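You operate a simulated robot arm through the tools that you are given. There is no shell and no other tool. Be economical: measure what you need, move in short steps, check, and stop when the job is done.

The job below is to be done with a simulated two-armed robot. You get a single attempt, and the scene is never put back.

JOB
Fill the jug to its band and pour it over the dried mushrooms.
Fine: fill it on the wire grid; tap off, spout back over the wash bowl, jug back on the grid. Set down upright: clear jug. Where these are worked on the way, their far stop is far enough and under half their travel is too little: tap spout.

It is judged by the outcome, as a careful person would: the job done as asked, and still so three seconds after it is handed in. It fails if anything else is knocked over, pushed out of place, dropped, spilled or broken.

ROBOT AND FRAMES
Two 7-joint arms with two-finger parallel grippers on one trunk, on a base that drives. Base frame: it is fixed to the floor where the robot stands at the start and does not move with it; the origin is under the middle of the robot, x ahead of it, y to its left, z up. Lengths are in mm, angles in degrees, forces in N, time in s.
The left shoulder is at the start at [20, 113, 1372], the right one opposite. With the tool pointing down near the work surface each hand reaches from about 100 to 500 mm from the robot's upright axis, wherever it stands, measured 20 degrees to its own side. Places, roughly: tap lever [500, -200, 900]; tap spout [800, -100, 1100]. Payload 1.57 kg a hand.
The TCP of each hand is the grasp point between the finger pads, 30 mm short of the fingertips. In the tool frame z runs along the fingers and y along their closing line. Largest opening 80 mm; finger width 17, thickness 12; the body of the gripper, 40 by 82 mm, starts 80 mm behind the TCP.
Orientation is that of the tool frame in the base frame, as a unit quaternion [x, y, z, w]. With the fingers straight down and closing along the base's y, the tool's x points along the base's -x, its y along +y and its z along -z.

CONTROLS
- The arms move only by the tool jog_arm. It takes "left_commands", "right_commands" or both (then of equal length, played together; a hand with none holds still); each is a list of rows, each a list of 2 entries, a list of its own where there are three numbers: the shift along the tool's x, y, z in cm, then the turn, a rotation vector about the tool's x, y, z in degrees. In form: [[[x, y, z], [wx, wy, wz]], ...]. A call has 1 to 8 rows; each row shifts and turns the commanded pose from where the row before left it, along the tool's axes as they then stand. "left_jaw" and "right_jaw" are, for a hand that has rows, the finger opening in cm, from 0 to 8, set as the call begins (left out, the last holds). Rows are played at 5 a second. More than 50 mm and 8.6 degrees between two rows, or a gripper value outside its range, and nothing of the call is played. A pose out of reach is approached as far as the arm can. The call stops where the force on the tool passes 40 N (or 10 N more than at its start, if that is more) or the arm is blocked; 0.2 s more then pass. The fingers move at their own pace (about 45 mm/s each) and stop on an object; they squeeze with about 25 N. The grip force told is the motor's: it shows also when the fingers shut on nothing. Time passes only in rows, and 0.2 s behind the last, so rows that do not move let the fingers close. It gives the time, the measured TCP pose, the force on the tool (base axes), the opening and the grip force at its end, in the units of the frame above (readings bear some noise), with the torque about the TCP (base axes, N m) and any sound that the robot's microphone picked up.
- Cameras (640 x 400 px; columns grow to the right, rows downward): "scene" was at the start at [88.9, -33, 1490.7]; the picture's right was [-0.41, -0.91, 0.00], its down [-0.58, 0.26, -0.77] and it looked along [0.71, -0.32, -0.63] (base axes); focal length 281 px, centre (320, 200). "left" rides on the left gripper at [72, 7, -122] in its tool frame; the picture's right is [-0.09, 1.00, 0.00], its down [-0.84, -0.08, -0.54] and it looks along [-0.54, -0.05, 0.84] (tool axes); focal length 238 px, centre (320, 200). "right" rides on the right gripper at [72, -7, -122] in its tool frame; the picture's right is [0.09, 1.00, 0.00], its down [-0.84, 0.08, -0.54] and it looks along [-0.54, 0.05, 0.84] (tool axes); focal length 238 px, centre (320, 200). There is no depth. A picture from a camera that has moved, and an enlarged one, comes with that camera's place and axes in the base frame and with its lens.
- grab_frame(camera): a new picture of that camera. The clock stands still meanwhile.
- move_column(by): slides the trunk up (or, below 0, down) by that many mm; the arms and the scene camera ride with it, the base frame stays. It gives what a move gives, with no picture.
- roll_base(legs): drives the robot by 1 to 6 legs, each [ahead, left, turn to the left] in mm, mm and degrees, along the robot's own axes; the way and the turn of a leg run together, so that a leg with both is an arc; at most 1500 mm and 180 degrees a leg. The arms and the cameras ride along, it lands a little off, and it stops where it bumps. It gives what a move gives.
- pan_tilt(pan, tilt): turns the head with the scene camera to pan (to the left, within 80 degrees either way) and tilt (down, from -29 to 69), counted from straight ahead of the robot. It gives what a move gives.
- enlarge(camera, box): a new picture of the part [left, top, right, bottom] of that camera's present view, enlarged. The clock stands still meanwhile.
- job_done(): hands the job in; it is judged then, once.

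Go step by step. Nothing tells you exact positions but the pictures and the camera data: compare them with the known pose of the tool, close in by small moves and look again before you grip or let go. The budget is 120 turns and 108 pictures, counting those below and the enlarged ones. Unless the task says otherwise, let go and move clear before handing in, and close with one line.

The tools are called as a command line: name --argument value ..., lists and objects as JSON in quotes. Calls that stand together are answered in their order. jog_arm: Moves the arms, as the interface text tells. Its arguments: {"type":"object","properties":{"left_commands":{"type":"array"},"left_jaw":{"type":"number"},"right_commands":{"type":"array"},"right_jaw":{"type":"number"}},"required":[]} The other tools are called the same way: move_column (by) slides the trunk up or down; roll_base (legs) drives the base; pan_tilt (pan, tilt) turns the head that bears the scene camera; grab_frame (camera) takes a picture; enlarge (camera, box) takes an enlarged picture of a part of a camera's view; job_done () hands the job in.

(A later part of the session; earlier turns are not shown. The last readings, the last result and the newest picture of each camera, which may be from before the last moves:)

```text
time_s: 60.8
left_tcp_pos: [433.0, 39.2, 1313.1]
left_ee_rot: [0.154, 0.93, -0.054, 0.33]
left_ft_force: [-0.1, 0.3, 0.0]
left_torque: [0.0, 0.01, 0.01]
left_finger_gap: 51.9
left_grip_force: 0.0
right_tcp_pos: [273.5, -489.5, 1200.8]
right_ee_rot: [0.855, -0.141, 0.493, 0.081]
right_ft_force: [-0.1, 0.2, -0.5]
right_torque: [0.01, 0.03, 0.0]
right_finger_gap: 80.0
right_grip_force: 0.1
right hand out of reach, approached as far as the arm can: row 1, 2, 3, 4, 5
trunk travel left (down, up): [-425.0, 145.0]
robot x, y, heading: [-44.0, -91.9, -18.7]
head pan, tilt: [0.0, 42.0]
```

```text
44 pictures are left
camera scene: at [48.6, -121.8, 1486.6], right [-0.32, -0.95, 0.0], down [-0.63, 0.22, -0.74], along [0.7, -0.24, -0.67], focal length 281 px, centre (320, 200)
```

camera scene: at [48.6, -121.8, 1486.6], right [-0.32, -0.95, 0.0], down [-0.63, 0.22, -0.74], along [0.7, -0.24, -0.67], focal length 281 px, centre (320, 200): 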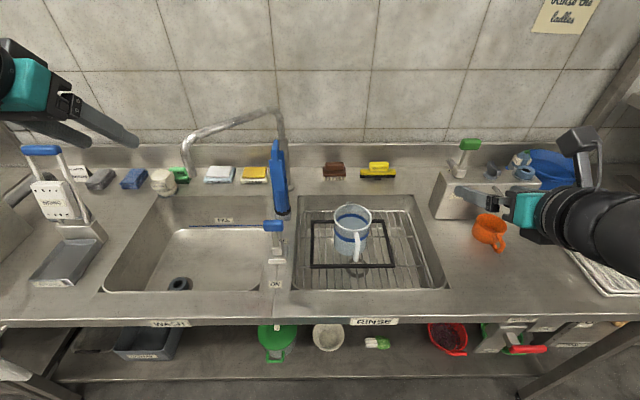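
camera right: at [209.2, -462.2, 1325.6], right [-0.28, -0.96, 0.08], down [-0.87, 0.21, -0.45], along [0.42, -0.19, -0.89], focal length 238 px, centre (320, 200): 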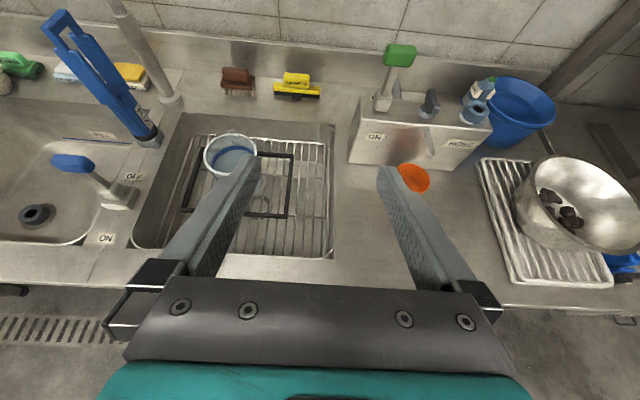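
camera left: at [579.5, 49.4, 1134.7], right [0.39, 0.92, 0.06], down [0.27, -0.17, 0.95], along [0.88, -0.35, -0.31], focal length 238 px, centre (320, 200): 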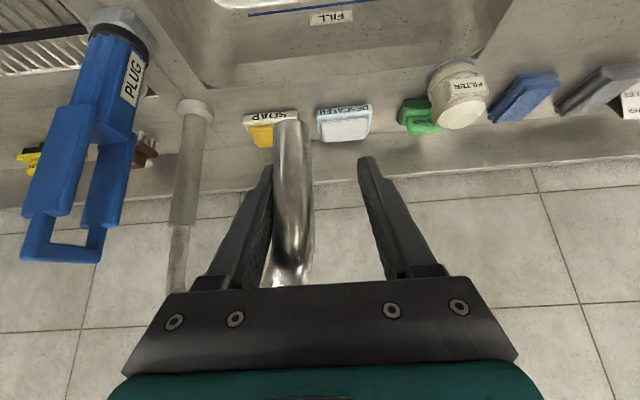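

The flipped wrist can't get low. I go back to the natural wrist (camera below) with a steeper pitch of about 55°, planning to pour by rolling the jug sideways; I'll test that roll empty first.

jog_arm --right_commands '[[[0, 0, 0], [0, -7.5, 0]], [[0, 0, 0], [0, -7.5, 0]], [[0, 0, 0], [0, -7.5, 0]], [[0, 0, 0], [0, -7.5, 0]], [[0, 0, 0], [0, -7.5, 0]], [[0, 0, 0], [0, -7.5, 0]], [[0, 0, 0], [0, -7.5, 0]], [[0, 0, 0], [0, -7.5, 0]]]'

jog_arm --right_commands '[[[0, 0, 0], [0, 0, -8]], [[0, 0, 0], [0, 0, -8]], [[0, 0, 0], [0, 0, -8]], [[0, 0, 0], [0, 0, -8]], [[0, 0, 0], [0, 0, -8]], [[0, 0, 0], [0, 0, -8]], [[0, 0, 0], [0, 0, -8]], [[0, 0, 0], [0, 0, -8]]]'

jog_arm --right_commands '[[[0, 0, 0], [0, 0, -8]], [[0, 0, 0], [0, 0, -8]], [[0, 0, 0], [0, 0, -8]], [[0, 0, 0], [0, 0, -8]], [[0, 0, 0], [0, 0, -8]], [[0, 0, 0], [0, 0, -8]], [[0, 0, 0], [0, 0, -8]], [[0, 0, 0], [0, 0, -8]]]'

jog_arm --right_commands '[[[0, 0, 0], [0, 0, -8]], [[0, 0, 0], [0, 0, -8]], [[0, 0, 0], [0, 0, -8]], [[0, 0, 0], [0, 0, -8]], [[0, 0, 0], [0, 0, -8]], [[0, 0, 0], [0, 0, -8]], [[0, 0, 0], [0, 0, -4]]]'

jog_arm --right_commands '[[[0, 0, 0], [0, -7, 0]], [[0, 0, 0], [0, -7, 0]], [[0, 0, 0], [0, -7, 0]], [[0, 0, 0], [0, -7, 0]], [[0, 0, 0], [0, -7, 0]]]'

```text
time_s: 62.5
left_tcp_pos: [432.1, 39.2, 1313.1]
left_ee_rot: [0.155, 0.93, -0.055, 0.329]
left_ft_force: [0.5, -0.4, -0.6]
left_torque: [0.03, 0.04, 0.02]
left_finger_gap: 52.1
left_grip_force: 0.1
right_tcp_pos: [274.4, -490.2, 1200.8]
right_ee_rot: [0.987, -0.163, -0.002, -0.001]
right_ft_force: [-0.2, 0.1, 0.0]
right_torque: [-0.02, 0.01, 0.02]
right_finger_gap: 79.9
right_grip_force: 0.0
trunk travel left (down, up): [-425.0, 145.0]
robot x, y, heading: [-44.9, -91.8, -18.8]
head pan, tilt: [0.0, 42.0]
```

```text
time_s: 64.3
left_tcp_pos: [432.2, 40.1, 1314.1]
left_ee_rot: [0.154, 0.93, -0.055, 0.329]
left_ft_force: [0.0, 0.3, -1.0]
left_torque: [0.0, 0.0, -0.01]
left_finger_gap: 52.3
left_grip_force: 0.0
right_tcp_pos: [272.6, -490.3, 1201.7]
right_ee_rot: [0.922, 0.386, 0.0, 0.0]
right_ft_force: [0.5, -0.5, -0.7]
right_torque: [-0.03, -0.03, 0.01]
right_finger_gap: 79.9
right_grip_force: 0.1
trunk travel left (down, up): [-425.0, 145.0]
robot x, y, heading: [-39.8, -88.9, -18.6]
head pan, tilt: [0.0, 42.0]
```

```text
time_s: 66.2
left_tcp_pos: [431.5, 39.9, 1313.1]
left_ee_rot: [0.153, 0.93, -0.054, 0.329]
left_ft_force: [0.8, 0.8, -0.5]
left_torque: [0.02, -0.02, 0.06]
left_finger_gap: 51.7
left_grip_force: 0.0
right_tcp_pos: [273.2, -490.5, 1201.6]
right_ee_rot: [0.577, 0.817, 0.0, -0.001]
right_ft_force: [0.6, 0.7, 0.8]
right_torque: [0.02, 0.02, -0.01]
right_finger_gap: 80.2
right_grip_force: 0.1
trunk travel left (down, up): [-425.0, 145.0]
robot x, y, heading: [-42.1, -94.2, -18.9]
head pan, tilt: [0.0, 42.0]
```

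```text
time_s: 67.8
left_tcp_pos: [432.5, 38.1, 1314.3]
left_ee_rot: [0.154, 0.93, -0.055, 0.329]
left_ft_force: [0.5, 0.3, 0.1]
left_torque: [0.0, 0.0, 0.0]
left_finger_gap: 52.2
left_grip_force: 0.0
right_tcp_pos: [273.1, -490.3, 1201.6]
right_ee_rot: [0.161, 0.987, 0.001, 0.0]
right_ft_force: [0.1, 0.7, -0.6]
right_torque: [0.02, 0.0, 0.0]
right_finger_gap: 80.1
right_grip_force: 0.1
trunk travel left (down, up): [-425.0, 145.0]
robot x, y, heading: [-41.2, -93.8, -18.8]
head pan, tilt: [0.0, 42.0]
```

```text
time_s: 69.0
left_tcp_pos: [431.4, 38.6, 1314.9]
left_ee_rot: [0.155, 0.93, -0.054, 0.33]
left_ft_force: [0.4, -0.3, -0.5]
left_torque: [0.0, 0.01, 0.02]
left_finger_gap: 51.8
left_grip_force: 0.1
right_tcp_pos: [272.6, -491.1, 1202.2]
right_ee_rot: [0.155, 0.941, -0.048, 0.297]
right_ft_force: [-0.8, 0.5, 0.1]
right_torque: [0.0, 0.03, 0.0]
right_finger_gap: 80.3
right_grip_force: 0.1
trunk travel left (down, up): [-425.0, 145.0]
robot x, y, heading: [-41.1, -93.0, -18.9]
head pan, tilt: [0.0, 42.0]
```

Now test the empty roll (about the forward axis) here at about pouring height.

jog_arm --right_commands '[[[0, 0, 0], [-6.55, 0, 4.59]], [[0, 0, 0], [-6.55, 0, 4.59]], [[0, 0, 0], [-6.55, 0, 4.59]], [[0, 0, 0], [-6.55, 0, 4.59]], [[0, 0, 0], [-6.55, 0, 4.59]], [[0, 0, 0], [-6.55, 0, 4.59]], [[0, 0, 0], [-6.55, 0, 4.59]], [[0, 0, 0], [-6.55, 0, 4.59]]]'

jog_arm --right_commands '[[[0, 0, 0], [-6.55, 0, 4.59]], [[0, 0, 0], [-6.55, 0, 4.59]], [[0, 0, 0], [-6.55, 0, 4.59]], [[0, 0, 0], [-6.55, 0, 4.59]], [[0, 0, 0], [-6.55, 0, 4.59]], [[0, 0, 0], [-6.55, 0, 4.59]]]'

```text
time_s: 70.8
left_tcp_pos: [431.5, 38.3, 1314.1]
left_ee_rot: [0.154, 0.93, -0.054, 0.329]
left_ft_force: [-0.2, 0.0, 0.0]
left_torque: [0.02, -0.01, 0.02]
left_finger_gap: 52.1
left_grip_force: 0.1
right_tcp_pos: [277.7, -482.4, 1202.1]
right_ee_rot: [0.277, 0.791, 0.435, 0.33]
right_ft_force: [0.3, -0.1, 0.1]
right_torque: [-0.01, 0.0, 0.01]
right_finger_gap: 80.0
right_grip_force: 0.1
right hand out of reach, approached as far as the arm can: row 7
trunk travel left (down, up): [-425.0, 145.0]
robot x, y, heading: [-45.3, -93.4, -18.4]
head pan, tilt: [0.0, 42.0]
```

```text
time_s: 72.2
left_tcp_pos: [433.2, 39.6, 1312.0]
left_ee_rot: [0.154, 0.93, -0.055, 0.329]
left_ft_force: [-0.1, 0.7, -0.5]
left_torque: [0.02, 0.02, 0.01]
left_finger_gap: 51.9
left_grip_force: 0.1
right_tcp_pos: [277.5, -483.7, 1200.8]
right_ee_rot: [0.328, 0.513, 0.738, 0.292]
right_ft_force: [-0.8, -0.5, -0.4]
right_torque: [-0.01, 0.04, -0.03]
right_finger_gap: 79.9
right_grip_force: 0.0
trunk travel left (down, up): [-425.0, 145.0]
robot x, y, heading: [-43.2, -96.7, -18.7]
head pan, tilt: [0.0, 42.0]
```

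The roll pour is reachable. I undo it, drive forward again and go to the jug handle.

jog_arm --right_commands '[[[0, 0, 0], [6.55, 0, -4.59]], [[0, 0, 0], [6.55, 0, -4.59]], [[0, 0, 0], [6.55, 0, -4.59]], [[0, 0, 0], [6.55, 0, -4.59]], [[0, 0, 0], [6.55, 0, -4.59]], [[0, 0, 0], [6.55, 0, -4.59]], [[0, 0, 0], [6.55, 0, -4.59]], [[0, 0, 0], [6.55, 0, -4.59]]]'

jog_arm --right_commands '[[[0, 0, 0], [6.55, 0, -4.59]], [[0, 0, 0], [6.55, 0, -4.59]], [[0, 0, 0], [6.55, 0, -4.59]], [[0, 0, 0], [6.55, 0, -4.59]], [[0, 0, 0], [6.55, 0, -4.59]], [[0, 0, 0], [6.55, 0, -4.59]]]'

roll_base --legs '[[100, 0, 0]]'

```text
time_s: 74.0
left_tcp_pos: [431.7, 40.7, 1313.6]
left_ee_rot: [0.155, 0.93, -0.055, 0.329]
left_ft_force: [0.6, -0.2, -0.2]
left_torque: [-0.02, -0.01, 0.04]
left_finger_gap: 52.1
left_grip_force: 0.1
right_tcp_pos: [277.4, -483.9, 1201.4]
right_ee_rot: [0.248, 0.855, 0.313, 0.33]
right_ft_force: [0.7, 0.9, -0.4]
right_torque: [0.0, -0.01, -0.01]
right_finger_gap: 79.9
right_grip_force: 0.0
trunk travel left (down, up): [-425.0, 145.0]
robot x, y, heading: [-39.6, -95.2, -18.7]
head pan, tilt: [0.0, 42.0]
```

```text
time_s: 75.3
left_tcp_pos: [432.6, 40.6, 1313.4]
left_ee_rot: [0.154, 0.93, -0.055, 0.329]
left_ft_force: [-0.9, 0.2, 0.2]
left_torque: [0.0, 0.0, 0.02]
left_finger_gap: 51.9
left_grip_force: 0.0
right_tcp_pos: [279.8, -482.5, 1201.2]
right_ee_rot: [0.136, 0.944, -0.076, 0.292]
right_ft_force: [-0.7, -0.4, -0.7]
right_torque: [-0.03, 0.05, 0.0]
right_finger_gap: 79.9
right_grip_force: 0.1
trunk travel left (down, up): [-425.0, 145.0]
robot x, y, heading: [-40.4, -93.0, -18.9]
head pan, tilt: [0.0, 42.0]
```

```text
time_s: 76.5
left_tcp_pos: [523.7, 8.2, 1312.7]
left_ee_rot: [0.155, 0.93, -0.055, 0.33]
left_ft_force: [0.4, 0.3, -0.3]
left_torque: [-0.03, 0.0, 0.02]
left_finger_gap: 52.0
left_grip_force: 0.1
right_tcp_pos: [368.2, -513.9, 1200.3]
right_ee_rot: [0.138, 0.944, -0.075, 0.291]
right_ft_force: [0.8, -0.7, -0.6]
right_torque: [0.02, 0.01, 0.04]
right_finger_gap: 79.8
right_grip_force: 0.1
trunk travel left (down, up): [-425.0, 145.0]
robot x, y, heading: [54.0, -122.8, -18.9]
head pan, tilt: [0.0, 42.0]
```

jog_arm --right_commands '[[[0, 0, 0], [-3.1, 0, 2.2]], [[1.9, 2.4, 2.86], [0, 0, 0]], [[1.9, 2.4, 2.86], [0, 0, 0]], [[1.9, 2.4, 2.86], [0, 0, 0]], [[1.9, 2.4, 2.86], [0, 0, 0]], [[1.9, 2.4, 2.86], [0, 0, 0]], [[1.9, 2.4, 2.86], [0, 0, 0]], [[1.9, 2.4, 2.86], [0, 0, 0]]]'

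grab_frame --camera "right"

grab_frame --camera "scene"

```text
time_s: 78.3
left_tcp_pos: [522.8, 7.4, 1313.1]
left_ee_rot: [0.154, 0.93, -0.055, 0.329]
left_ft_force: [0.9, 0.5, 0.0]
left_torque: [0.0, 0.02, 0.0]
left_finger_gap: 52.2
left_grip_force: 0.0
right_tcp_pos: [422.8, -354.4, 960.5]
right_ee_rot: [0.149, 0.942, -0.045, 0.297]
right_ft_force: [0.0, 0.3, 0.0]
right_torque: [-0.01, 0.0, -0.01]
right_finger_gap: 80.0
right_grip_force: 0.1
trunk travel left (down, up): [-425.0, 145.0]
robot x, y, heading: [49.5, -124.8, -18.9]
head pan, tilt: [0.0, 42.0]
```

```text
43 pictures are left
camera right: at [298.0, -321.8, 1019.9], right [0.23, 0.97, -0.05], down [0.38, -0.04, 0.92], along [0.9, -0.23, -0.38], focal length 238 px, centre (320, 200)
```

right: 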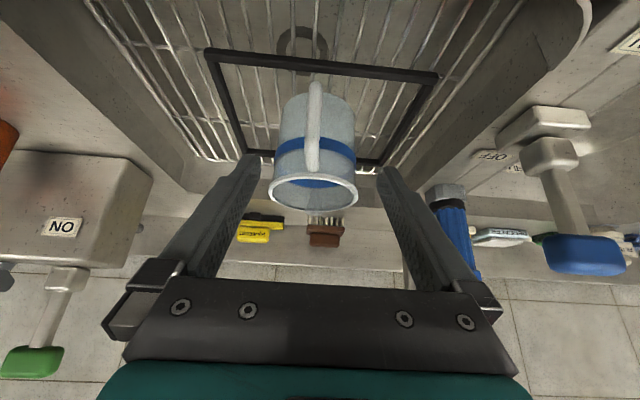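

```text
42 pictures are left
camera scene: at [139.5, -152.2, 1486.5], right [-0.32, -0.95, 0.0], down [-0.63, 0.22, -0.74], along [0.7, -0.24, -0.67], focal length 281 px, centre (320, 200)
```

scene: 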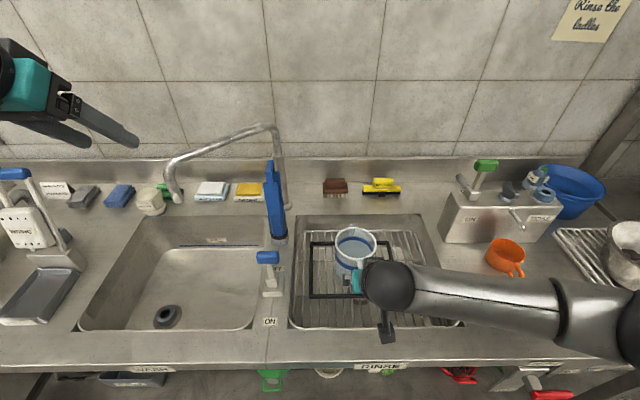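

The handle bar is centred nicely between the fingers. I advance most of the way and look again.

jog_arm --right_commands '[[[0.45, -0.25, 2.7], [0, 0, 0]], [[0.45, -0.25, 2.7], [0, 0, 0]], [[0.45, -0.2, 2.7], [0, 0, 0]], [[0, 0, 0], [0, 0, 0]]]'

grab_frame --camera "right"

enlarge --camera "scene" --box '[300, 210, 460, 340]'

```text
time_s: 79.3
left_tcp_pos: [521.8, 8.5, 1314.9]
left_ee_rot: [0.155, 0.93, -0.055, 0.329]
left_ft_force: [-1.2, -0.1, 0.4]
left_torque: [0.02, 0.0, 0.01]
left_finger_gap: 52.1
left_grip_force: 0.0
right_tcp_pos: [456.5, -371.7, 887.8]
right_ee_rot: [0.148, 0.942, -0.045, 0.297]
right_ft_force: [0.3, 0.4, -0.8]
right_torque: [0.01, 0.02, 0.01]
right_finger_gap: 79.9
right_grip_force: 0.1
trunk travel left (down, up): [-425.0, 145.0]
robot x, y, heading: [47.4, -124.1, -18.9]
head pan, tilt: [0.0, 42.0]
```

```text
41 pictures are left
camera right: at [330.9, -340.1, 946.5], right [0.23, 0.97, -0.05], down [0.38, -0.04, 0.92], along [0.9, -0.23, -0.38], focal length 238 px, centre (320, 200)
```

right: 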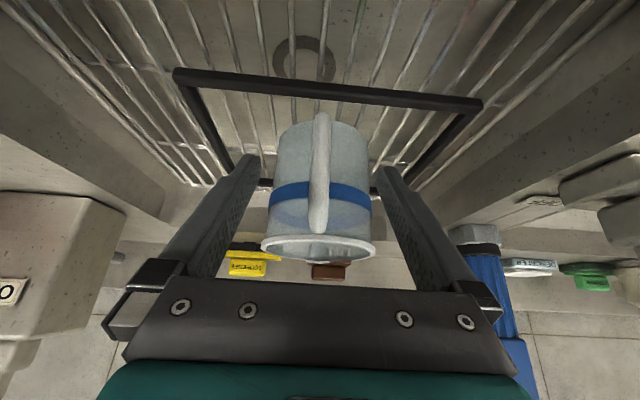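

```text
3.08 times, centred on (380, 275) of scene
camera zoom: at [137.8, -152.5, 1486.6], right [-0.32, -0.95, 0.0], down [-0.63, 0.22, -0.74], along [0.7, -0.24, -0.67], focal length 866 px, centre (135, -31)
```

zoom: 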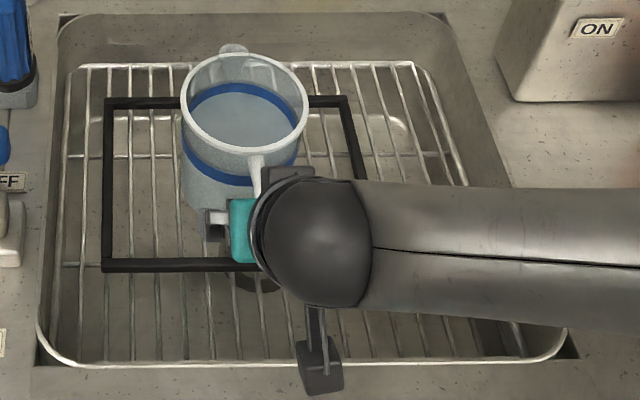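

jog_arm --right_commands '[[[-0.2, 0, 1.8], [0, 0, 0]], [[-0.2, 0, 1.8], [0, 0, 0]], [[-0.2, 0, 1.8], [0, 0, 0]], [[0, 0, 0], [0, 0, 0]]]'

grab_frame --camera "right"

```text
time_s: 80.3
left_tcp_pos: [522.7, 7.4, 1312.9]
left_ee_rot: [0.155, 0.93, -0.055, 0.329]
left_ft_force: [-0.1, -0.2, -0.4]
left_torque: [0.0, -0.02, -0.01]
left_finger_gap: 52.1
left_grip_force: 0.1
right_tcp_pos: [489.6, -384.3, 847.6]
right_ee_rot: [0.148, 0.942, -0.045, 0.297]
right_ft_force: [-0.2, -0.4, -0.4]
right_torque: [0.01, 0.03, -0.02]
right_finger_gap: 80.0
right_grip_force: 0.0
trunk travel left (down, up): [-425.0, 145.0]
robot x, y, heading: [49.9, -123.8, -18.9]
head pan, tilt: [0.0, 42.0]
```

```text
39 pictures are left
camera right: at [364.4, -352.0, 906.2], right [0.23, 0.97, -0.05], down [0.38, -0.04, 0.92], along [0.9, -0.23, -0.38], focal length 238 px, centre (320, 200)
```

right: 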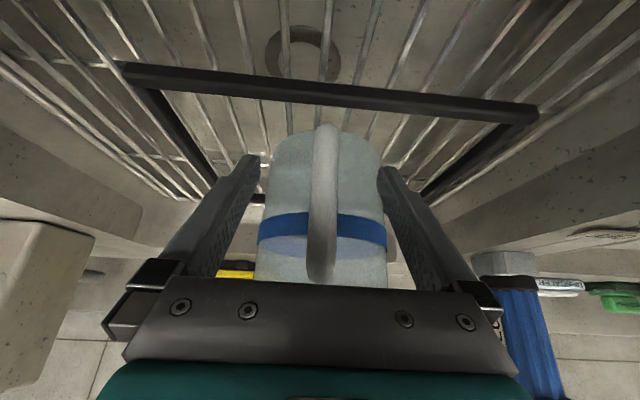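

The bar runs through the grasp point. I close on it.

jog_arm --right_commands '[[[0, 0, 0], [0, 0, 0]], [[0, 0, 0], [0, 0, 0]], [[0, 0, 0], [0, 0, 0]], [[0, 0, 0], [0, 0, 0]], [[0, 0, 0], [0, 0, 0]], [[0, 0, 0], [0, 0, 0]]]' --right_jaw 0

grab_frame --camera "right"

```text
time_s: 81.7
left_tcp_pos: [522.0, 8.0, 1313.9]
left_ee_rot: [0.154, 0.93, -0.055, 0.329]
left_ft_force: [-0.4, 0.0, 1.0]
left_torque: [-0.02, -0.01, -0.02]
left_finger_gap: 51.9
left_grip_force: 0.0
right_tcp_pos: [490.1, -383.5, 847.1]
right_ee_rot: [0.147, 0.943, -0.044, 0.296]
right_ft_force: [-0.7, 1.7, 0.7]
right_torque: [-0.16, 0.07, 0.06]
right_finger_gap: 13.5
right_grip_force: 24.9
trunk travel left (down, up): [-425.0, 145.0]
robot x, y, heading: [46.5, -121.6, -18.8]
head pan, tilt: [0.0, 42.0]
```

```text
38 pictures are left
camera right: at [364.3, -351.7, 906.3], right [0.23, 0.97, -0.05], down [0.38, -0.04, 0.92], along [0.9, -0.23, -0.38], focal length 238 px, centre (320, 200)
```

right: 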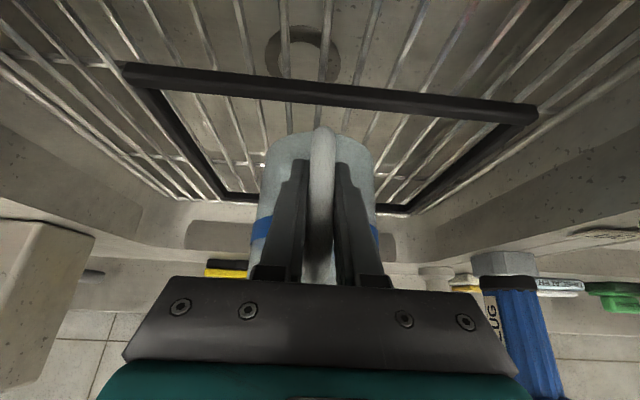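

jog_arm --right_commands '[[[-0.57, 0, -0.82], [0, 0, 0]], [[-0.57, 0, -0.82], [0, 0, 0]], [[-0.57, 0, -0.82], [0, 0, 0]], [[0, 0, 0], [0, 0, 0]], [[0, 0, 0], [0, 0, 0]]]'

grab_frame --camera "right"

enlarge --camera "scene" --box '[300, 200, 460, 330]'

```text
time_s: 82.9
left_tcp_pos: [521.1, 7.4, 1312.5]
left_ee_rot: [0.154, 0.93, -0.055, 0.329]
left_ft_force: [0.0, -0.1, -0.5]
left_torque: [-0.03, 0.0, 0.0]
left_finger_gap: 52.1
left_grip_force: 0.2
right_tcp_pos: [489.3, -385.1, 877.7]
right_ee_rot: [0.148, 0.943, -0.045, 0.296]
right_ft_force: [0.0, 0.5, -6.1]
right_torque: [0.09, 0.32, -0.03]
right_finger_gap: 13.8
right_grip_force: 24.6
trunk travel left (down, up): [-425.0, 145.0]
robot x, y, heading: [47.2, -123.2, -18.9]
head pan, tilt: [0.0, 42.0]
```

```text
37 pictures are left
camera right: at [364.1, -352.9, 936.3], right [0.23, 0.97, -0.05], down [0.38, -0.04, 0.92], along [0.89, -0.23, -0.38], focal length 238 px, centre (320, 200)
```

right: 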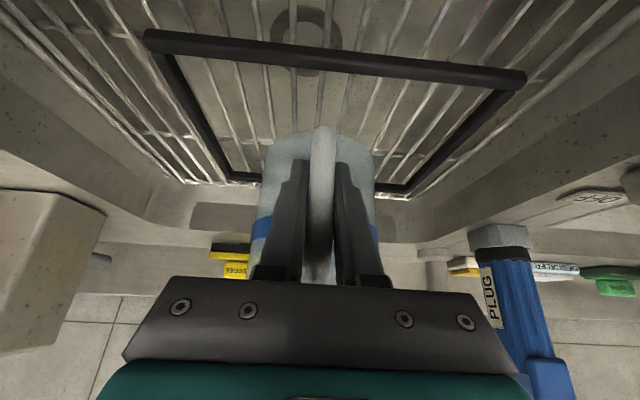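

```text
3.08 times, centred on (380, 265) of scene
camera zoom: at [138.6, -152.8, 1486.5], right [-0.32, -0.95, 0.0], down [-0.63, 0.22, -0.74], along [0.7, -0.24, -0.67], focal length 866 px, centre (135, 0)
```

zoom: 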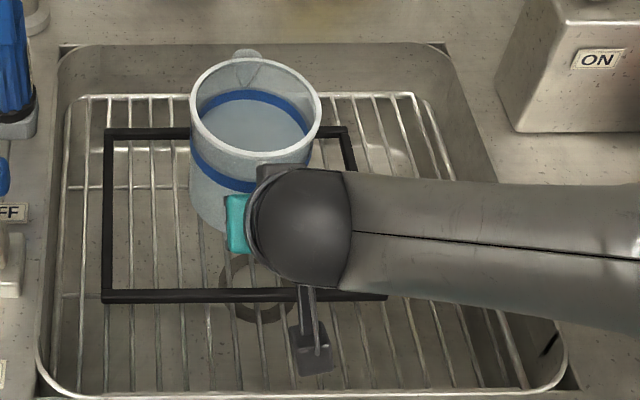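

The jug is lifted level and firm (about 0.6 kg). I raise it straight up, then draw it back to the tested pose.

jog_arm --right_commands '[[[-1.8, 0, -2.6], [0, 0, 0]], [[-2.1, 0, -3], [0, 0, 0]], [[-2.1, 0, -3], [0, 0, 0]], [[-2.1, 0, -3], [0, 0, 0]], [[-2.1, 0, -3], [0, 0, 0]], [[-2.1, 0, -3], [0, 0, 0]], [[-2.1, 0, -3], [0, 0, 0]], [[-2.1, 0, -3], [0, 0, 0]]]'

roll_base --legs '[[-150, 0, 0]]'

jog_arm --right_commands '[[[0.5, -3, -0.2], [0, 0, 0]], [[0.5, -3.3, -0.3], [0, 0, 0]], [[0.5, -3.3, -0.3], [0, 0, 0]], [[0.5, -3.3, -0.3], [0, 0, 0]], [[0.4, -3, -0.2], [0, 0, 0]], [[0, 0, 0], [0, 0, 0]]]'

grab_frame --camera "scene"

```text
time_s: 84.7
left_tcp_pos: [522.3, 7.6, 1314.1]
left_ee_rot: [0.155, 0.93, -0.055, 0.329]
left_ft_force: [-0.3, 0.1, -0.8]
left_torque: [0.0, -0.02, 0.02]
left_finger_gap: 52.1
left_grip_force: 0.1
right_tcp_pos: [493.7, -385.3, 1163.9]
right_ee_rot: [0.148, 0.943, -0.044, 0.295]
right_ft_force: [0.8, -0.1, -7.4]
right_torque: [0.07, 0.38, -0.02]
right_finger_gap: 13.8
right_grip_force: 24.5
trunk travel left (down, up): [-425.0, 145.0]
robot x, y, heading: [48.8, -122.2, -19.2]
head pan, tilt: [0.0, 42.0]
```

```text
time_s: 86.1
left_tcp_pos: [377.9, 55.4, 1313.6]
left_ee_rot: [0.157, 0.93, -0.056, 0.329]
left_ft_force: [-0.8, 0.4, 0.5]
left_torque: [-0.02, -0.02, 0.03]
left_finger_gap: 51.9
left_grip_force: 0.1
right_tcp_pos: [348.9, -337.8, 1164.5]
right_ee_rot: [0.15, 0.942, -0.045, 0.296]
right_ft_force: [0.4, 0.5, -6.0]
right_torque: [0.11, 0.35, 0.02]
right_finger_gap: 13.7
right_grip_force: 24.6
trunk travel left (down, up): [-425.0, 145.0]
robot x, y, heading: [-94.7, -72.7, -18.9]
head pan, tilt: [0.0, 42.0]
```

```text
time_s: 87.5
left_tcp_pos: [380.4, 55.9, 1312.9]
left_ee_rot: [0.156, 0.93, -0.055, 0.329]
left_ft_force: [0.6, 0.6, -0.3]
left_torque: [0.0, -0.02, -0.01]
left_finger_gap: 52.1
left_grip_force: 0.1
right_tcp_pos: [273.9, -481.0, 1159.4]
right_ee_rot: [0.149, 0.942, -0.045, 0.296]
right_ft_force: [0.6, -0.4, -5.5]
right_torque: [0.15, 0.36, 0.02]
right_finger_gap: 13.9
right_grip_force: 25.4
trunk travel left (down, up): [-425.0, 145.0]
robot x, y, heading: [-95.2, -75.4, -19.2]
head pan, tilt: [0.0, 42.0]
```

```text
35 pictures are left
camera scene: at [-3.9, -103.7, 1486.5], right [-0.33, -0.95, 0.0], down [-0.63, 0.22, -0.74], along [0.7, -0.24, -0.67], focal length 281 px, centre (320, 200)
```

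scene: 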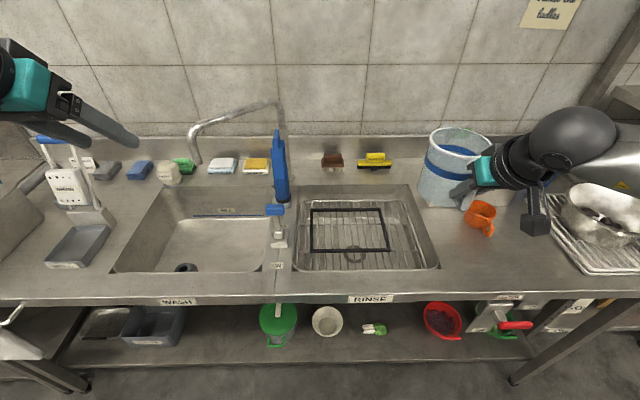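

The bowl centre computes to about (249, −1011), rim z≈983. Before driving right I check the space there.

pan_tilt --pan -50 --tilt 38

grab_frame --camera "scene"

grab_frame --camera "right"

```text
time_s: 88.6
left_tcp_pos: [380.2, 55.2, 1314.0]
left_ee_rot: [0.156, 0.93, -0.055, 0.329]
left_ft_force: [0.4, -0.3, -0.1]
left_torque: [-0.03, 0.0, 0.02]
left_finger_gap: 52.2
left_grip_force: 0.1
right_tcp_pos: [273.7, -480.2, 1159.2]
right_ee_rot: [0.15, 0.942, -0.045, 0.296]
right_ft_force: [0.1, 0.0, -6.0]
right_torque: [0.09, 0.39, 0.02]
right_finger_gap: 13.5
right_grip_force: 25.1
trunk travel left (down, up): [-425.0, 145.0]
robot x, y, heading: [-95.4, -76.4, -19.3]
head pan, tilt: [-50.0, 38.0]
```

```text
34 pictures are left
camera scene: at [-52.3, -157.4, 1492.5], right [-0.93, -0.36, 0.0], down [-0.22, 0.58, -0.79], along [0.28, -0.74, -0.62], focal length 281 px, centre (320, 200)
```

scene: 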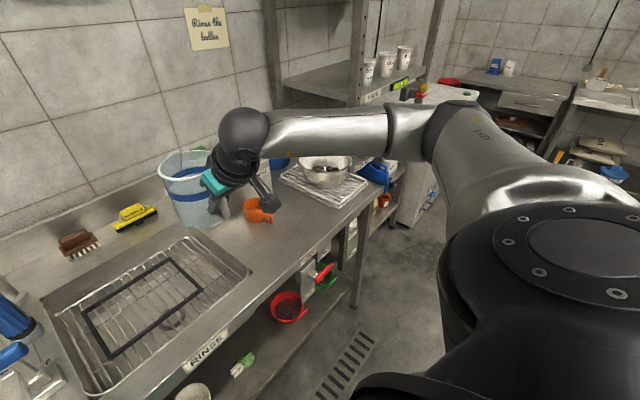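

```text
33 pictures are left
camera right: at [148.7, -448.4, 1219.8], right [0.24, 0.97, -0.05], down [0.38, -0.05, 0.92], along [0.89, -0.24, -0.38], focal length 238 px, centre (320, 200)
```

right: 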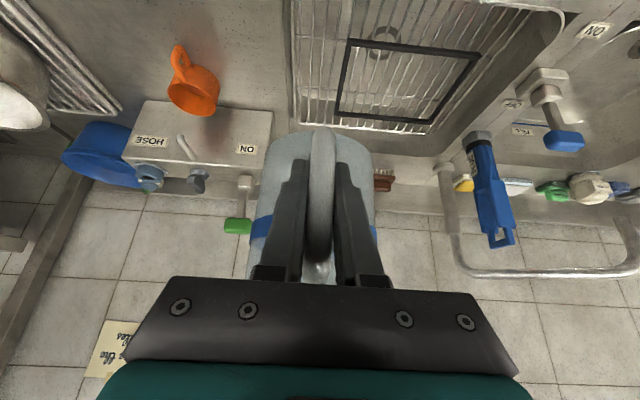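

Space at the right seems open in front; the rack stands behind-right of the bowl. I go right in part and look again.

roll_base --legs '[[0, -330, 0]]'

grab_frame --camera "scene"

grab_frame --camera "right"

```text
time_s: 90.8
left_tcp_pos: [275.7, -248.9, 1314.4]
left_ee_rot: [0.158, 0.929, -0.056, 0.329]
left_ft_force: [-0.2, 0.2, 0.8]
left_torque: [0.0, 0.03, 0.0]
left_finger_gap: 52.0
left_grip_force: 0.0
right_tcp_pos: [166.4, -784.8, 1159.5]
right_ee_rot: [0.151, 0.942, -0.045, 0.297]
right_ft_force: [-0.5, 0.6, -5.9]
right_torque: [0.13, 0.35, -0.01]
right_finger_gap: 13.8
right_grip_force: 24.8
trunk travel left (down, up): [-425.0, 145.0]
robot x, y, heading: [-201.3, -378.4, -19.4]
head pan, tilt: [-50.0, 38.0]
```

```text
32 pictures are left
camera scene: at [-158.1, -459.9, 1492.4], right [-0.94, -0.35, 0.0], down [-0.22, 0.58, -0.79], along [0.28, -0.74, -0.62], focal length 281 px, centre (320, 200)
```

scene: 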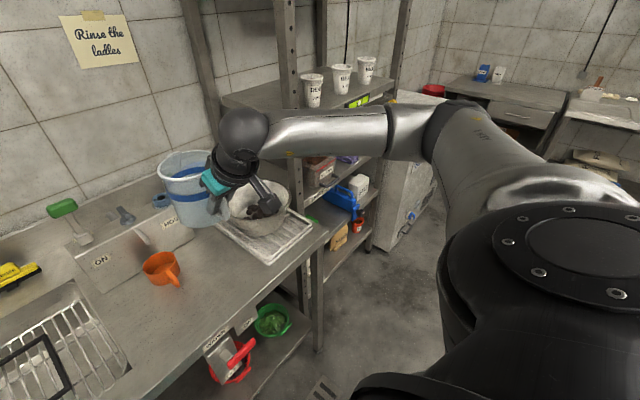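

```text
31 pictures are left
camera right: at [41.9, -751.4, 1219.6], right [0.24, 0.97, -0.05], down [0.38, -0.05, 0.92], along [0.89, -0.24, -0.38], focal length 238 px, centre (320, 200)
```

right: 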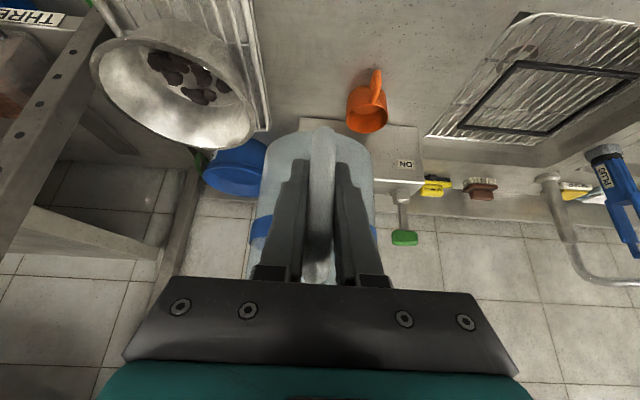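

The bowl lies at about (235, −1000) with the rack post just right of it; my arm passes in front. I shift 115 right, 56 ahead and lower the trunk 50.

roll_base --legs '[[0, -115, 0], [56, 0, 0]]'

move_column --by -45

grab_frame --camera "scene"

grab_frame --camera "right"

```text
time_s: 92.5
left_tcp_pos: [294.1, -376.8, 1315.1]
left_ee_rot: [0.16, 0.929, -0.057, 0.328]
left_ft_force: [0.1, 0.2, -0.9]
left_torque: [0.02, 0.02, 0.01]
left_finger_gap: 52.1
left_grip_force: 0.0
right_tcp_pos: [182.3, -913.0, 1159.0]
right_ee_rot: [0.154, 0.942, -0.046, 0.296]
right_ft_force: [0.3, -0.6, -7.0]
right_torque: [0.14, 0.34, 0.0]
right_finger_gap: 13.5
right_grip_force: 24.9
trunk travel left (down, up): [-425.0, 145.0]
robot x, y, heading: [-181.1, -504.7, -19.7]
head pan, tilt: [-50.0, 38.0]
```

```text
time_s: 93.4
left_tcp_pos: [292.1, -377.1, 1268.1]
left_ee_rot: [0.161, 0.929, -0.058, 0.329]
left_ft_force: [-0.2, -0.1, 0.0]
left_torque: [0.01, 0.0, -0.02]
left_finger_gap: 51.9
left_grip_force: 0.1
right_tcp_pos: [181.7, -912.2, 1114.9]
right_ee_rot: [0.154, 0.942, -0.046, 0.295]
right_ft_force: [-1.2, -0.6, -5.7]
right_torque: [0.13, 0.36, 0.0]
right_finger_gap: 13.8
right_grip_force: 24.8
trunk travel left (down, up): [-380.0, 190.0]
robot x, y, heading: [-183.3, -500.0, -19.3]
head pan, tilt: [-50.0, 38.0]
```

```text
30 pictures are left
camera scene: at [-142.5, -585.4, 1447.5], right [-0.94, -0.35, 0.0], down [-0.21, 0.58, -0.79], along [0.27, -0.74, -0.62], focal length 281 px, centre (320, 200)
```

scene: 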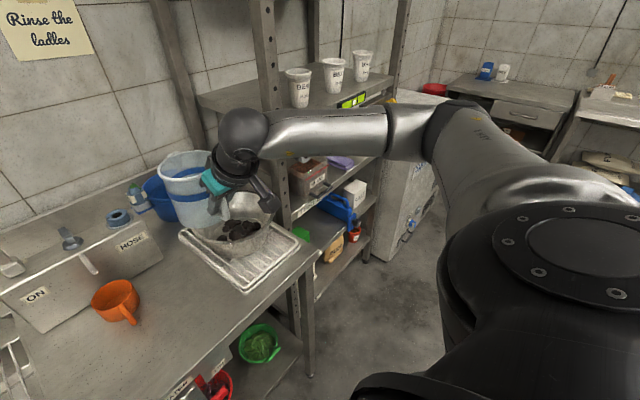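

```text
29 pictures are left
camera right: at [56.0, -878.0, 1174.6], right [0.24, 0.97, -0.05], down [0.38, -0.05, 0.92], along [0.89, -0.24, -0.38], focal length 238 px, centre (320, 200)
```

right: 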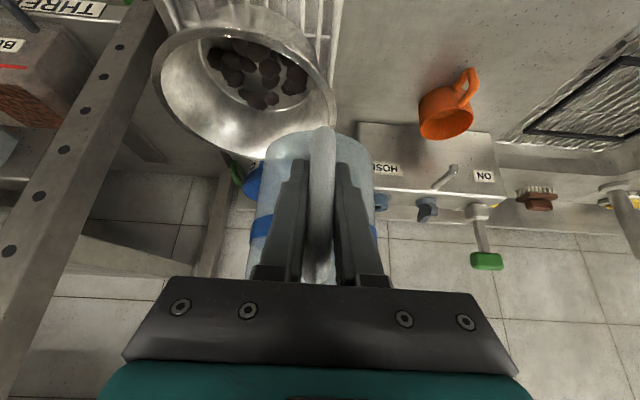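

The bowl centre refines to about (219, −1012), rim z≈962; I shift 2 cm right with the arm and begin the roll in stages.

jog_arm --right_commands '[[[0, -1, 0], [0, 0, 0]], [[0, -1, 0], [0, 0, 0]], [[0, 0, 0], [-4.9, 0, 3.44]], [[0, 0, 0], [-4.9, 0, 3.44]], [[0, 0, 0], [-4.9, 0, 3.44]], [[0, 0, 0], [-4.9, 0, 3.44]], [[0, 0, 0], [-4.9, 0, 3.44]]]'

grab_frame --camera "scene"

grab_frame --camera "right"

```text
time_s: 95.0
left_tcp_pos: [291.8, -377.2, 1268.2]
left_ee_rot: [0.16, 0.929, -0.056, 0.329]
left_ft_force: [-0.7, 0.1, 1.0]
left_torque: [0.01, -0.05, 0.01]
left_finger_gap: 51.8
left_grip_force: 0.0
right_tcp_pos: [174.1, -932.1, 1115.5]
right_ee_rot: [0.226, 0.896, 0.2, 0.325]
right_ft_force: [0.2, 0.4, -5.2]
right_torque: [0.12, 0.36, -0.02]
right_finger_gap: 13.7
right_grip_force: 25.0
trunk travel left (down, up): [-380.0, 190.0]
robot x, y, heading: [-184.4, -502.7, -19.6]
head pan, tilt: [-50.0, 38.0]
```

```text
28 pictures are left
camera scene: at [-142.7, -585.7, 1447.4], right [-0.94, -0.35, 0.0], down [-0.21, 0.58, -0.79], along [0.27, -0.74, -0.62], focal length 281 px, centre (320, 200)
```

scene: 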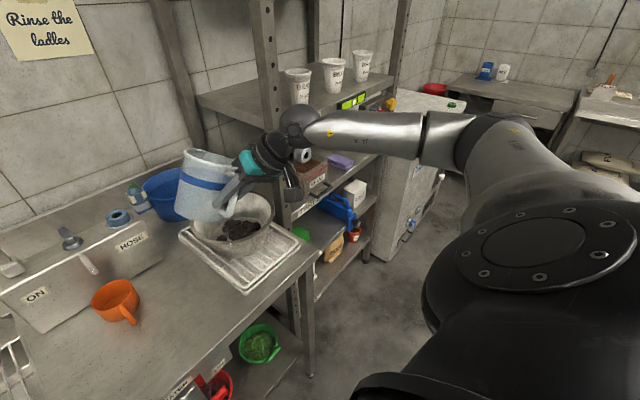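

```text
27 pictures are left
camera right: at [40.2, -924.0, 1162.9], right [0.21, 0.86, 0.46], down [0.23, -0.5, 0.84], along [0.95, -0.07, -0.3], focal length 238 px, centre (320, 200)
```

right: 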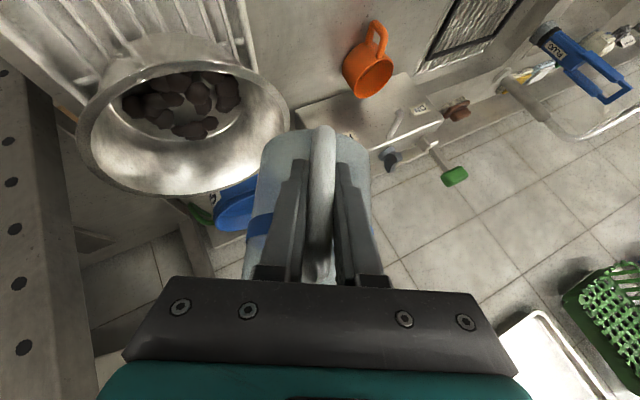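

Tilted 30°, all clear. I continue the roll slowly.

jog_arm --right_commands '[[[0, 0, 0], [-3.27, 0, 2.3]], [[0, 0, 0], [-3.27, 0, 2.3]], [[0, 0, 0], [-3.27, 0, 2.3]], [[0, 0, 0], [-3.27, 0, 2.3]], [[0, 0, 0], [-3.27, 0, 2.3]]]'

grab_frame --camera "scene"

```text
time_s: 96.2
left_tcp_pos: [292.1, -376.3, 1269.5]
left_ee_rot: [0.16, 0.929, -0.056, 0.329]
left_ft_force: [0.5, -0.2, -0.4]
left_torque: [-0.01, -0.01, 0.01]
left_finger_gap: 51.8
left_grip_force: 0.0
right_tcp_pos: [172.7, -931.0, 1114.8]
right_ee_rot: [0.266, 0.832, 0.356, 0.332]
right_ft_force: [-0.1, 0.0, -5.1]
right_torque: [0.01, 0.32, -0.04]
right_finger_gap: 13.7
right_grip_force: 25.0
trunk travel left (down, up): [-380.0, 190.0]
robot x, y, heading: [-184.2, -503.2, -19.5]
head pan, tilt: [-50.0, 38.0]
```

```text
26 pictures are left
camera scene: at [-142.6, -585.6, 1447.5], right [-0.94, -0.35, 0.0], down [-0.21, 0.58, -0.79], along [0.27, -0.74, -0.62], focal length 281 px, centre (320, 200)
```

scene: 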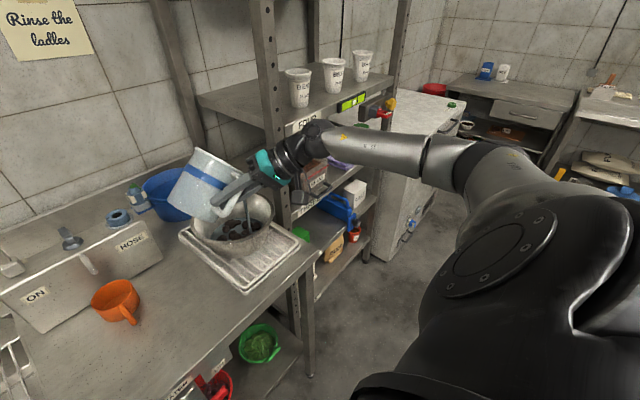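

enlarge --camera "scene" --box '[150, 130, 310, 270]'

```text
2.86 times, centred on (230, 200) of scene
camera zoom: at [-142.6, -585.6, 1447.5], right [-0.94, -0.35, 0.0], down [-0.21, 0.58, -0.79], along [0.27, -0.74, -0.62], focal length 804 px, centre (577, 200)
```

zoom: 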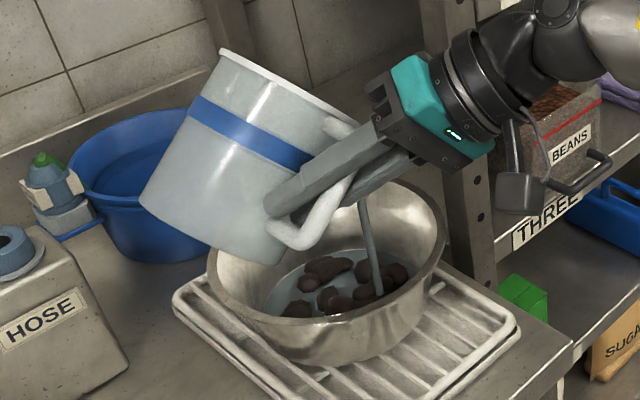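

The stream falls into the bowl over the mushrooms. I keep tilting slowly.

jog_arm --right_commands '[[[0, 0, 0], [-2.46, 0, 1.72]], [[0, 0, 0], [0, 0, 0]], [[0, 0, 0], [-2.46, 0, 1.72]], [[0, 0, 0], [0, 0, 0]], [[0, 0, 0], [-2.46, 0, 1.72]], [[0, 0, 0], [0, 0, 0]], [[0, 0, 0], [-2.46, 0, 1.72]], [[0, 0, 0], [0, 0, 0]]]'

enlarge --camera "scene" --box '[150, 130, 310, 270]'

```text
time_s: 98.0
left_tcp_pos: [292.4, -375.4, 1268.9]
left_ee_rot: [0.16, 0.929, -0.056, 0.329]
left_ft_force: [-0.8, -0.3, -0.6]
left_torque: [-0.02, 0.01, -0.03]
left_finger_gap: 51.8
left_grip_force: 0.1
right_tcp_pos: [174.3, -932.6, 1115.2]
right_ee_rot: [0.286, 0.781, 0.444, 0.332]
right_ft_force: [0.6, 0.1, -4.9]
right_torque: [0.02, 0.18, -0.02]
right_finger_gap: 13.7
right_grip_force: 24.9
trunk travel left (down, up): [-380.0, 190.0]
robot x, y, heading: [-178.4, -499.6, -19.5]
head pan, tilt: [-50.0, 38.0]
```

```text
2.86 times, centred on (230, 200) of scene
camera zoom: at [-142.7, -585.2, 1447.5], right [-0.94, -0.35, 0.0], down [-0.21, 0.58, -0.79], along [0.27, -0.74, -0.62], focal length 804 px, centre (577, 200)
```

zoom: 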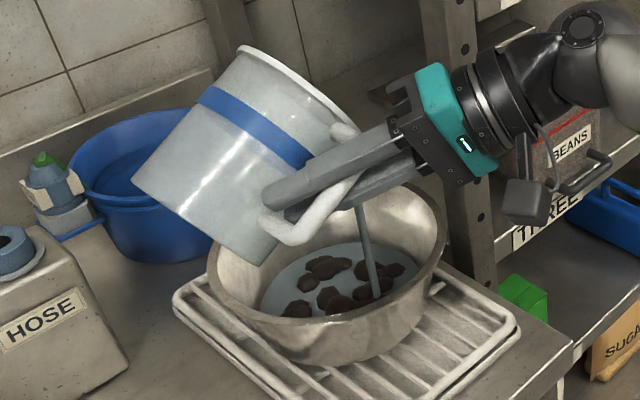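

jog_arm --right_commands '[[[0, 0, 0], [-2.05, 0, 1.43]], [[0, 0, 0], [-2.05, 0, 1.43]], [[0, 0, 0], [-2.05, 0, 1.43]], [[0, 0, 0], [-2.05, 0, 1.43]], [[0, 0, 0], [-2.05, 0, 1.43]], [[0, 0, 0], [-2.05, 0, 1.43]], [[0, 0, 0], [-2.05, 0, 1.43]], [[0, 0, 0], [-2.05, 0, 1.43]]]'

enlarge --camera "scene" --box '[150, 130, 310, 270]'

```text
time_s: 99.8
left_tcp_pos: [290.4, -376.6, 1268.5]
left_ee_rot: [0.16, 0.929, -0.056, 0.329]
left_ft_force: [0.0, -0.4, 0.1]
left_torque: [-0.02, -0.01, -0.01]
left_finger_gap: 51.9
left_grip_force: 0.1
right_tcp_pos: [174.3, -930.1, 1116.1]
right_ee_rot: [0.312, 0.677, 0.582, 0.324]
right_ft_force: [-0.2, 0.7, -1.7]
right_torque: [-0.02, 0.1, -0.01]
right_finger_gap: 13.5
right_grip_force: 25.1
trunk travel left (down, up): [-380.0, 190.0]
robot x, y, heading: [-183.5, -505.7, -19.8]
head pan, tilt: [-50.0, 38.0]
```

```text
2.86 times, centred on (230, 200) of scene
camera zoom: at [-142.7, -585.1, 1447.5], right [-0.94, -0.35, 0.0], down [-0.21, 0.58, -0.79], along [0.27, -0.74, -0.62], focal length 804 px, centre (577, 200)
```

zoom: 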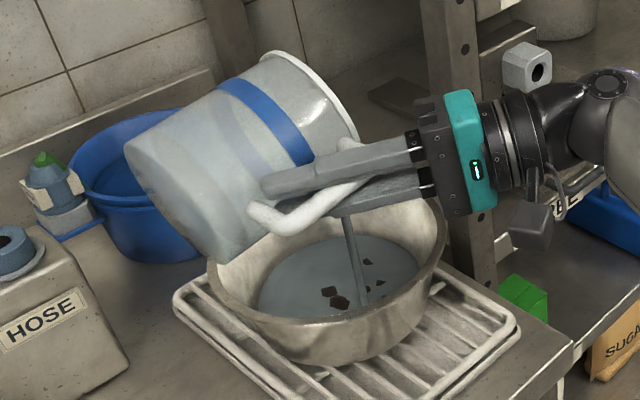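

jog_arm --right_commands '[[[0, 0, 0], [-2.87, 0, 2.0]], [[0, 0, 0], [-2.87, 0, 2.0]], [[0, 0, 0], [-2.87, 0, 2.0]], [[0, 0, 0], [-2.87, 0, 2.0]], [[0, 0, 0], [-2.87, 0, 2.0]], [[0, 0, 0], [-2.87, 0, 2.0]], [[0, 0, 0], [0, 0, 0]], [[0, 0, 0], [0, 0, 0]]]'

jog_arm --right_commands '[[[0, 0, 0], [-3.27, 0, 2.3]], [[0, 0, 0], [-3.27, 0, 2.3]], [[0, 0, 0], [0, 0, 0]], [[0, 0, 0], [0, 0, 0]], [[0, 0, 0], [0, 0, 0]], [[0, 0, 0], [0, 0, 0]], [[0, 0, 0], [0, 0, 0]], [[0, 0, 0], [0, 0, 0]]]'

enlarge --camera "scene" --box '[150, 130, 310, 270]'

```text
time_s: 101.6
left_tcp_pos: [291.5, -375.5, 1268.8]
left_ee_rot: [0.16, 0.929, -0.056, 0.329]
left_ft_force: [-0.5, 0.7, -0.7]
left_torque: [0.0, -0.01, 0.04]
left_finger_gap: 51.9
left_grip_force: 0.1
right_tcp_pos: [175.1, -930.5, 1114.3]
right_ee_rot: [0.329, 0.547, 0.707, 0.305]
right_ft_force: [0.1, -0.3, -1.3]
right_torque: [0.01, 0.09, -0.02]
right_finger_gap: 13.2
right_grip_force: 24.9
trunk travel left (down, up): [-380.0, 190.0]
robot x, y, heading: [-180.4, -501.7, -19.5]
head pan, tilt: [-50.0, 38.0]
```

```text
time_s: 103.4
left_tcp_pos: [291.2, -376.3, 1269.1]
left_ee_rot: [0.161, 0.929, -0.057, 0.328]
left_ft_force: [-0.7, -0.2, -0.1]
left_torque: [-0.01, 0.01, 0.01]
left_finger_gap: 51.9
left_grip_force: 0.1
right_tcp_pos: [172.8, -929.8, 1116.1]
right_ee_rot: [0.332, 0.492, 0.749, 0.294]
right_ft_force: [0.3, 0.1, -1.4]
right_torque: [0.01, 0.08, 0.0]
right_finger_gap: 13.1
right_grip_force: 24.9
trunk travel left (down, up): [-380.0, 190.0]
robot x, y, heading: [-181.5, -498.9, -19.7]
head pan, tilt: [-50.0, 38.0]
```

```text
2.86 times, centred on (230, 200) of scene
camera zoom: at [-142.9, -585.1, 1447.5], right [-0.94, -0.35, 0.0], down [-0.21, 0.58, -0.79], along [0.27, -0.74, -0.62], focal length 804 px, centre (577, 200)
```

zoom: 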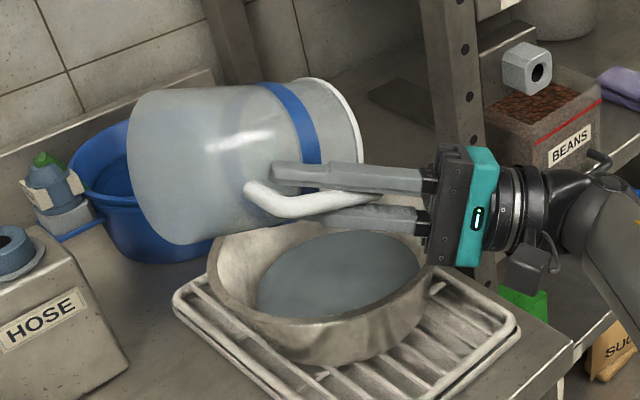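

The jug is empty and the water covers the mushrooms. I roll the jug back upright.

jog_arm --right_commands '[[[0, 0, 0], [6.49, 0, -4.544]], [[0, 0, 0], [6.49, 0, -4.544]], [[0, 0, 0], [6.49, 0, -4.544]], [[0, 0, 0], [6.49, 0, -4.544]], [[0, 0, 0], [6.49, 0, -4.544]], [[0, 0, 0], [6.49, 0, -4.544]], [[0, 0, 0], [6.49, 0, -4.544]]]'

jog_arm --right_commands '[[[0, 0, 0], [6.49, 0, -4.544]], [[0, 0, 0], [6.49, 0, -4.544]], [[0, 0, 0], [6.49, 0, -4.544]], [[0, 0, 0], [6.49, 0, -4.544]], [[0, 0, 0], [6.49, 0, -4.544]], [[0, 0, 0], [6.49, 0, -4.544]], [[0, 0, 0], [6.49, 0, -4.544]]]'

move_column --by 45

grab_frame --camera "scene"

```text
time_s: 105.0
left_tcp_pos: [291.2, -376.7, 1268.3]
left_ee_rot: [0.159, 0.929, -0.057, 0.329]
left_ft_force: [-0.3, -0.5, 0.3]
left_torque: [0.01, 0.0, 0.01]
left_finger_gap: 52.2
left_grip_force: 0.1
right_tcp_pos: [175.4, -930.6, 1115.4]
right_ee_rot: [0.274, 0.811, 0.395, 0.333]
right_ft_force: [-0.4, 0.0, -1.1]
right_torque: [-0.01, 0.06, 0.01]
right_finger_gap: 13.3
right_grip_force: 24.3
trunk travel left (down, up): [-380.0, 190.0]
robot x, y, heading: [-183.1, -505.5, -19.5]
head pan, tilt: [-50.0, 38.0]
```

```text
time_s: 106.6
left_tcp_pos: [291.7, -375.1, 1268.8]
left_ee_rot: [0.16, 0.929, -0.057, 0.329]
left_ft_force: [-0.1, -0.5, -0.5]
left_torque: [0.02, 0.0, 0.0]
left_finger_gap: 52.1
left_grip_force: 0.1
right_tcp_pos: [175.0, -930.6, 1114.3]
right_ee_rot: [0.155, 0.941, -0.048, 0.296]
right_ft_force: [0.5, 0.1, -1.2]
right_torque: [0.01, 0.08, 0.01]
right_finger_gap: 13.3
right_grip_force: 24.9
trunk travel left (down, up): [-380.0, 190.0]
robot x, y, heading: [-184.7, -505.6, -19.7]
head pan, tilt: [-50.0, 38.0]
```

```text
time_s: 107.5
left_tcp_pos: [292.1, -375.5, 1312.9]
left_ee_rot: [0.16, 0.929, -0.057, 0.329]
left_ft_force: [0.2, 0.3, 0.0]
left_torque: [0.02, 0.03, 0.01]
left_finger_gap: 51.9
left_grip_force: 0.1
right_tcp_pos: [174.8, -930.6, 1160.5]
right_ee_rot: [0.155, 0.942, -0.046, 0.295]
right_ft_force: [0.2, 0.6, -1.2]
right_torque: [0.02, 0.04, 0.02]
right_finger_gap: 13.0
right_grip_force: 24.6
trunk travel left (down, up): [-425.0, 145.0]
robot x, y, heading: [-183.4, -502.7, -19.3]
head pan, tilt: [-50.0, 38.0]
```

```text
21 pictures are left
camera scene: at [-142.7, -585.1, 1492.5], right [-0.94, -0.35, 0.0], down [-0.21, 0.58, -0.79], along [0.27, -0.74, -0.62], focal length 281 px, centre (320, 200)
```

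scene: 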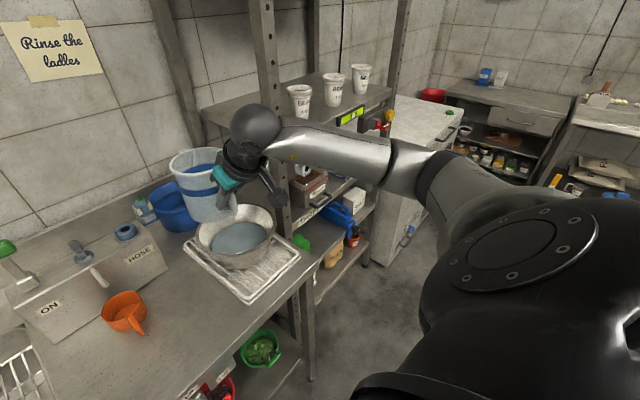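

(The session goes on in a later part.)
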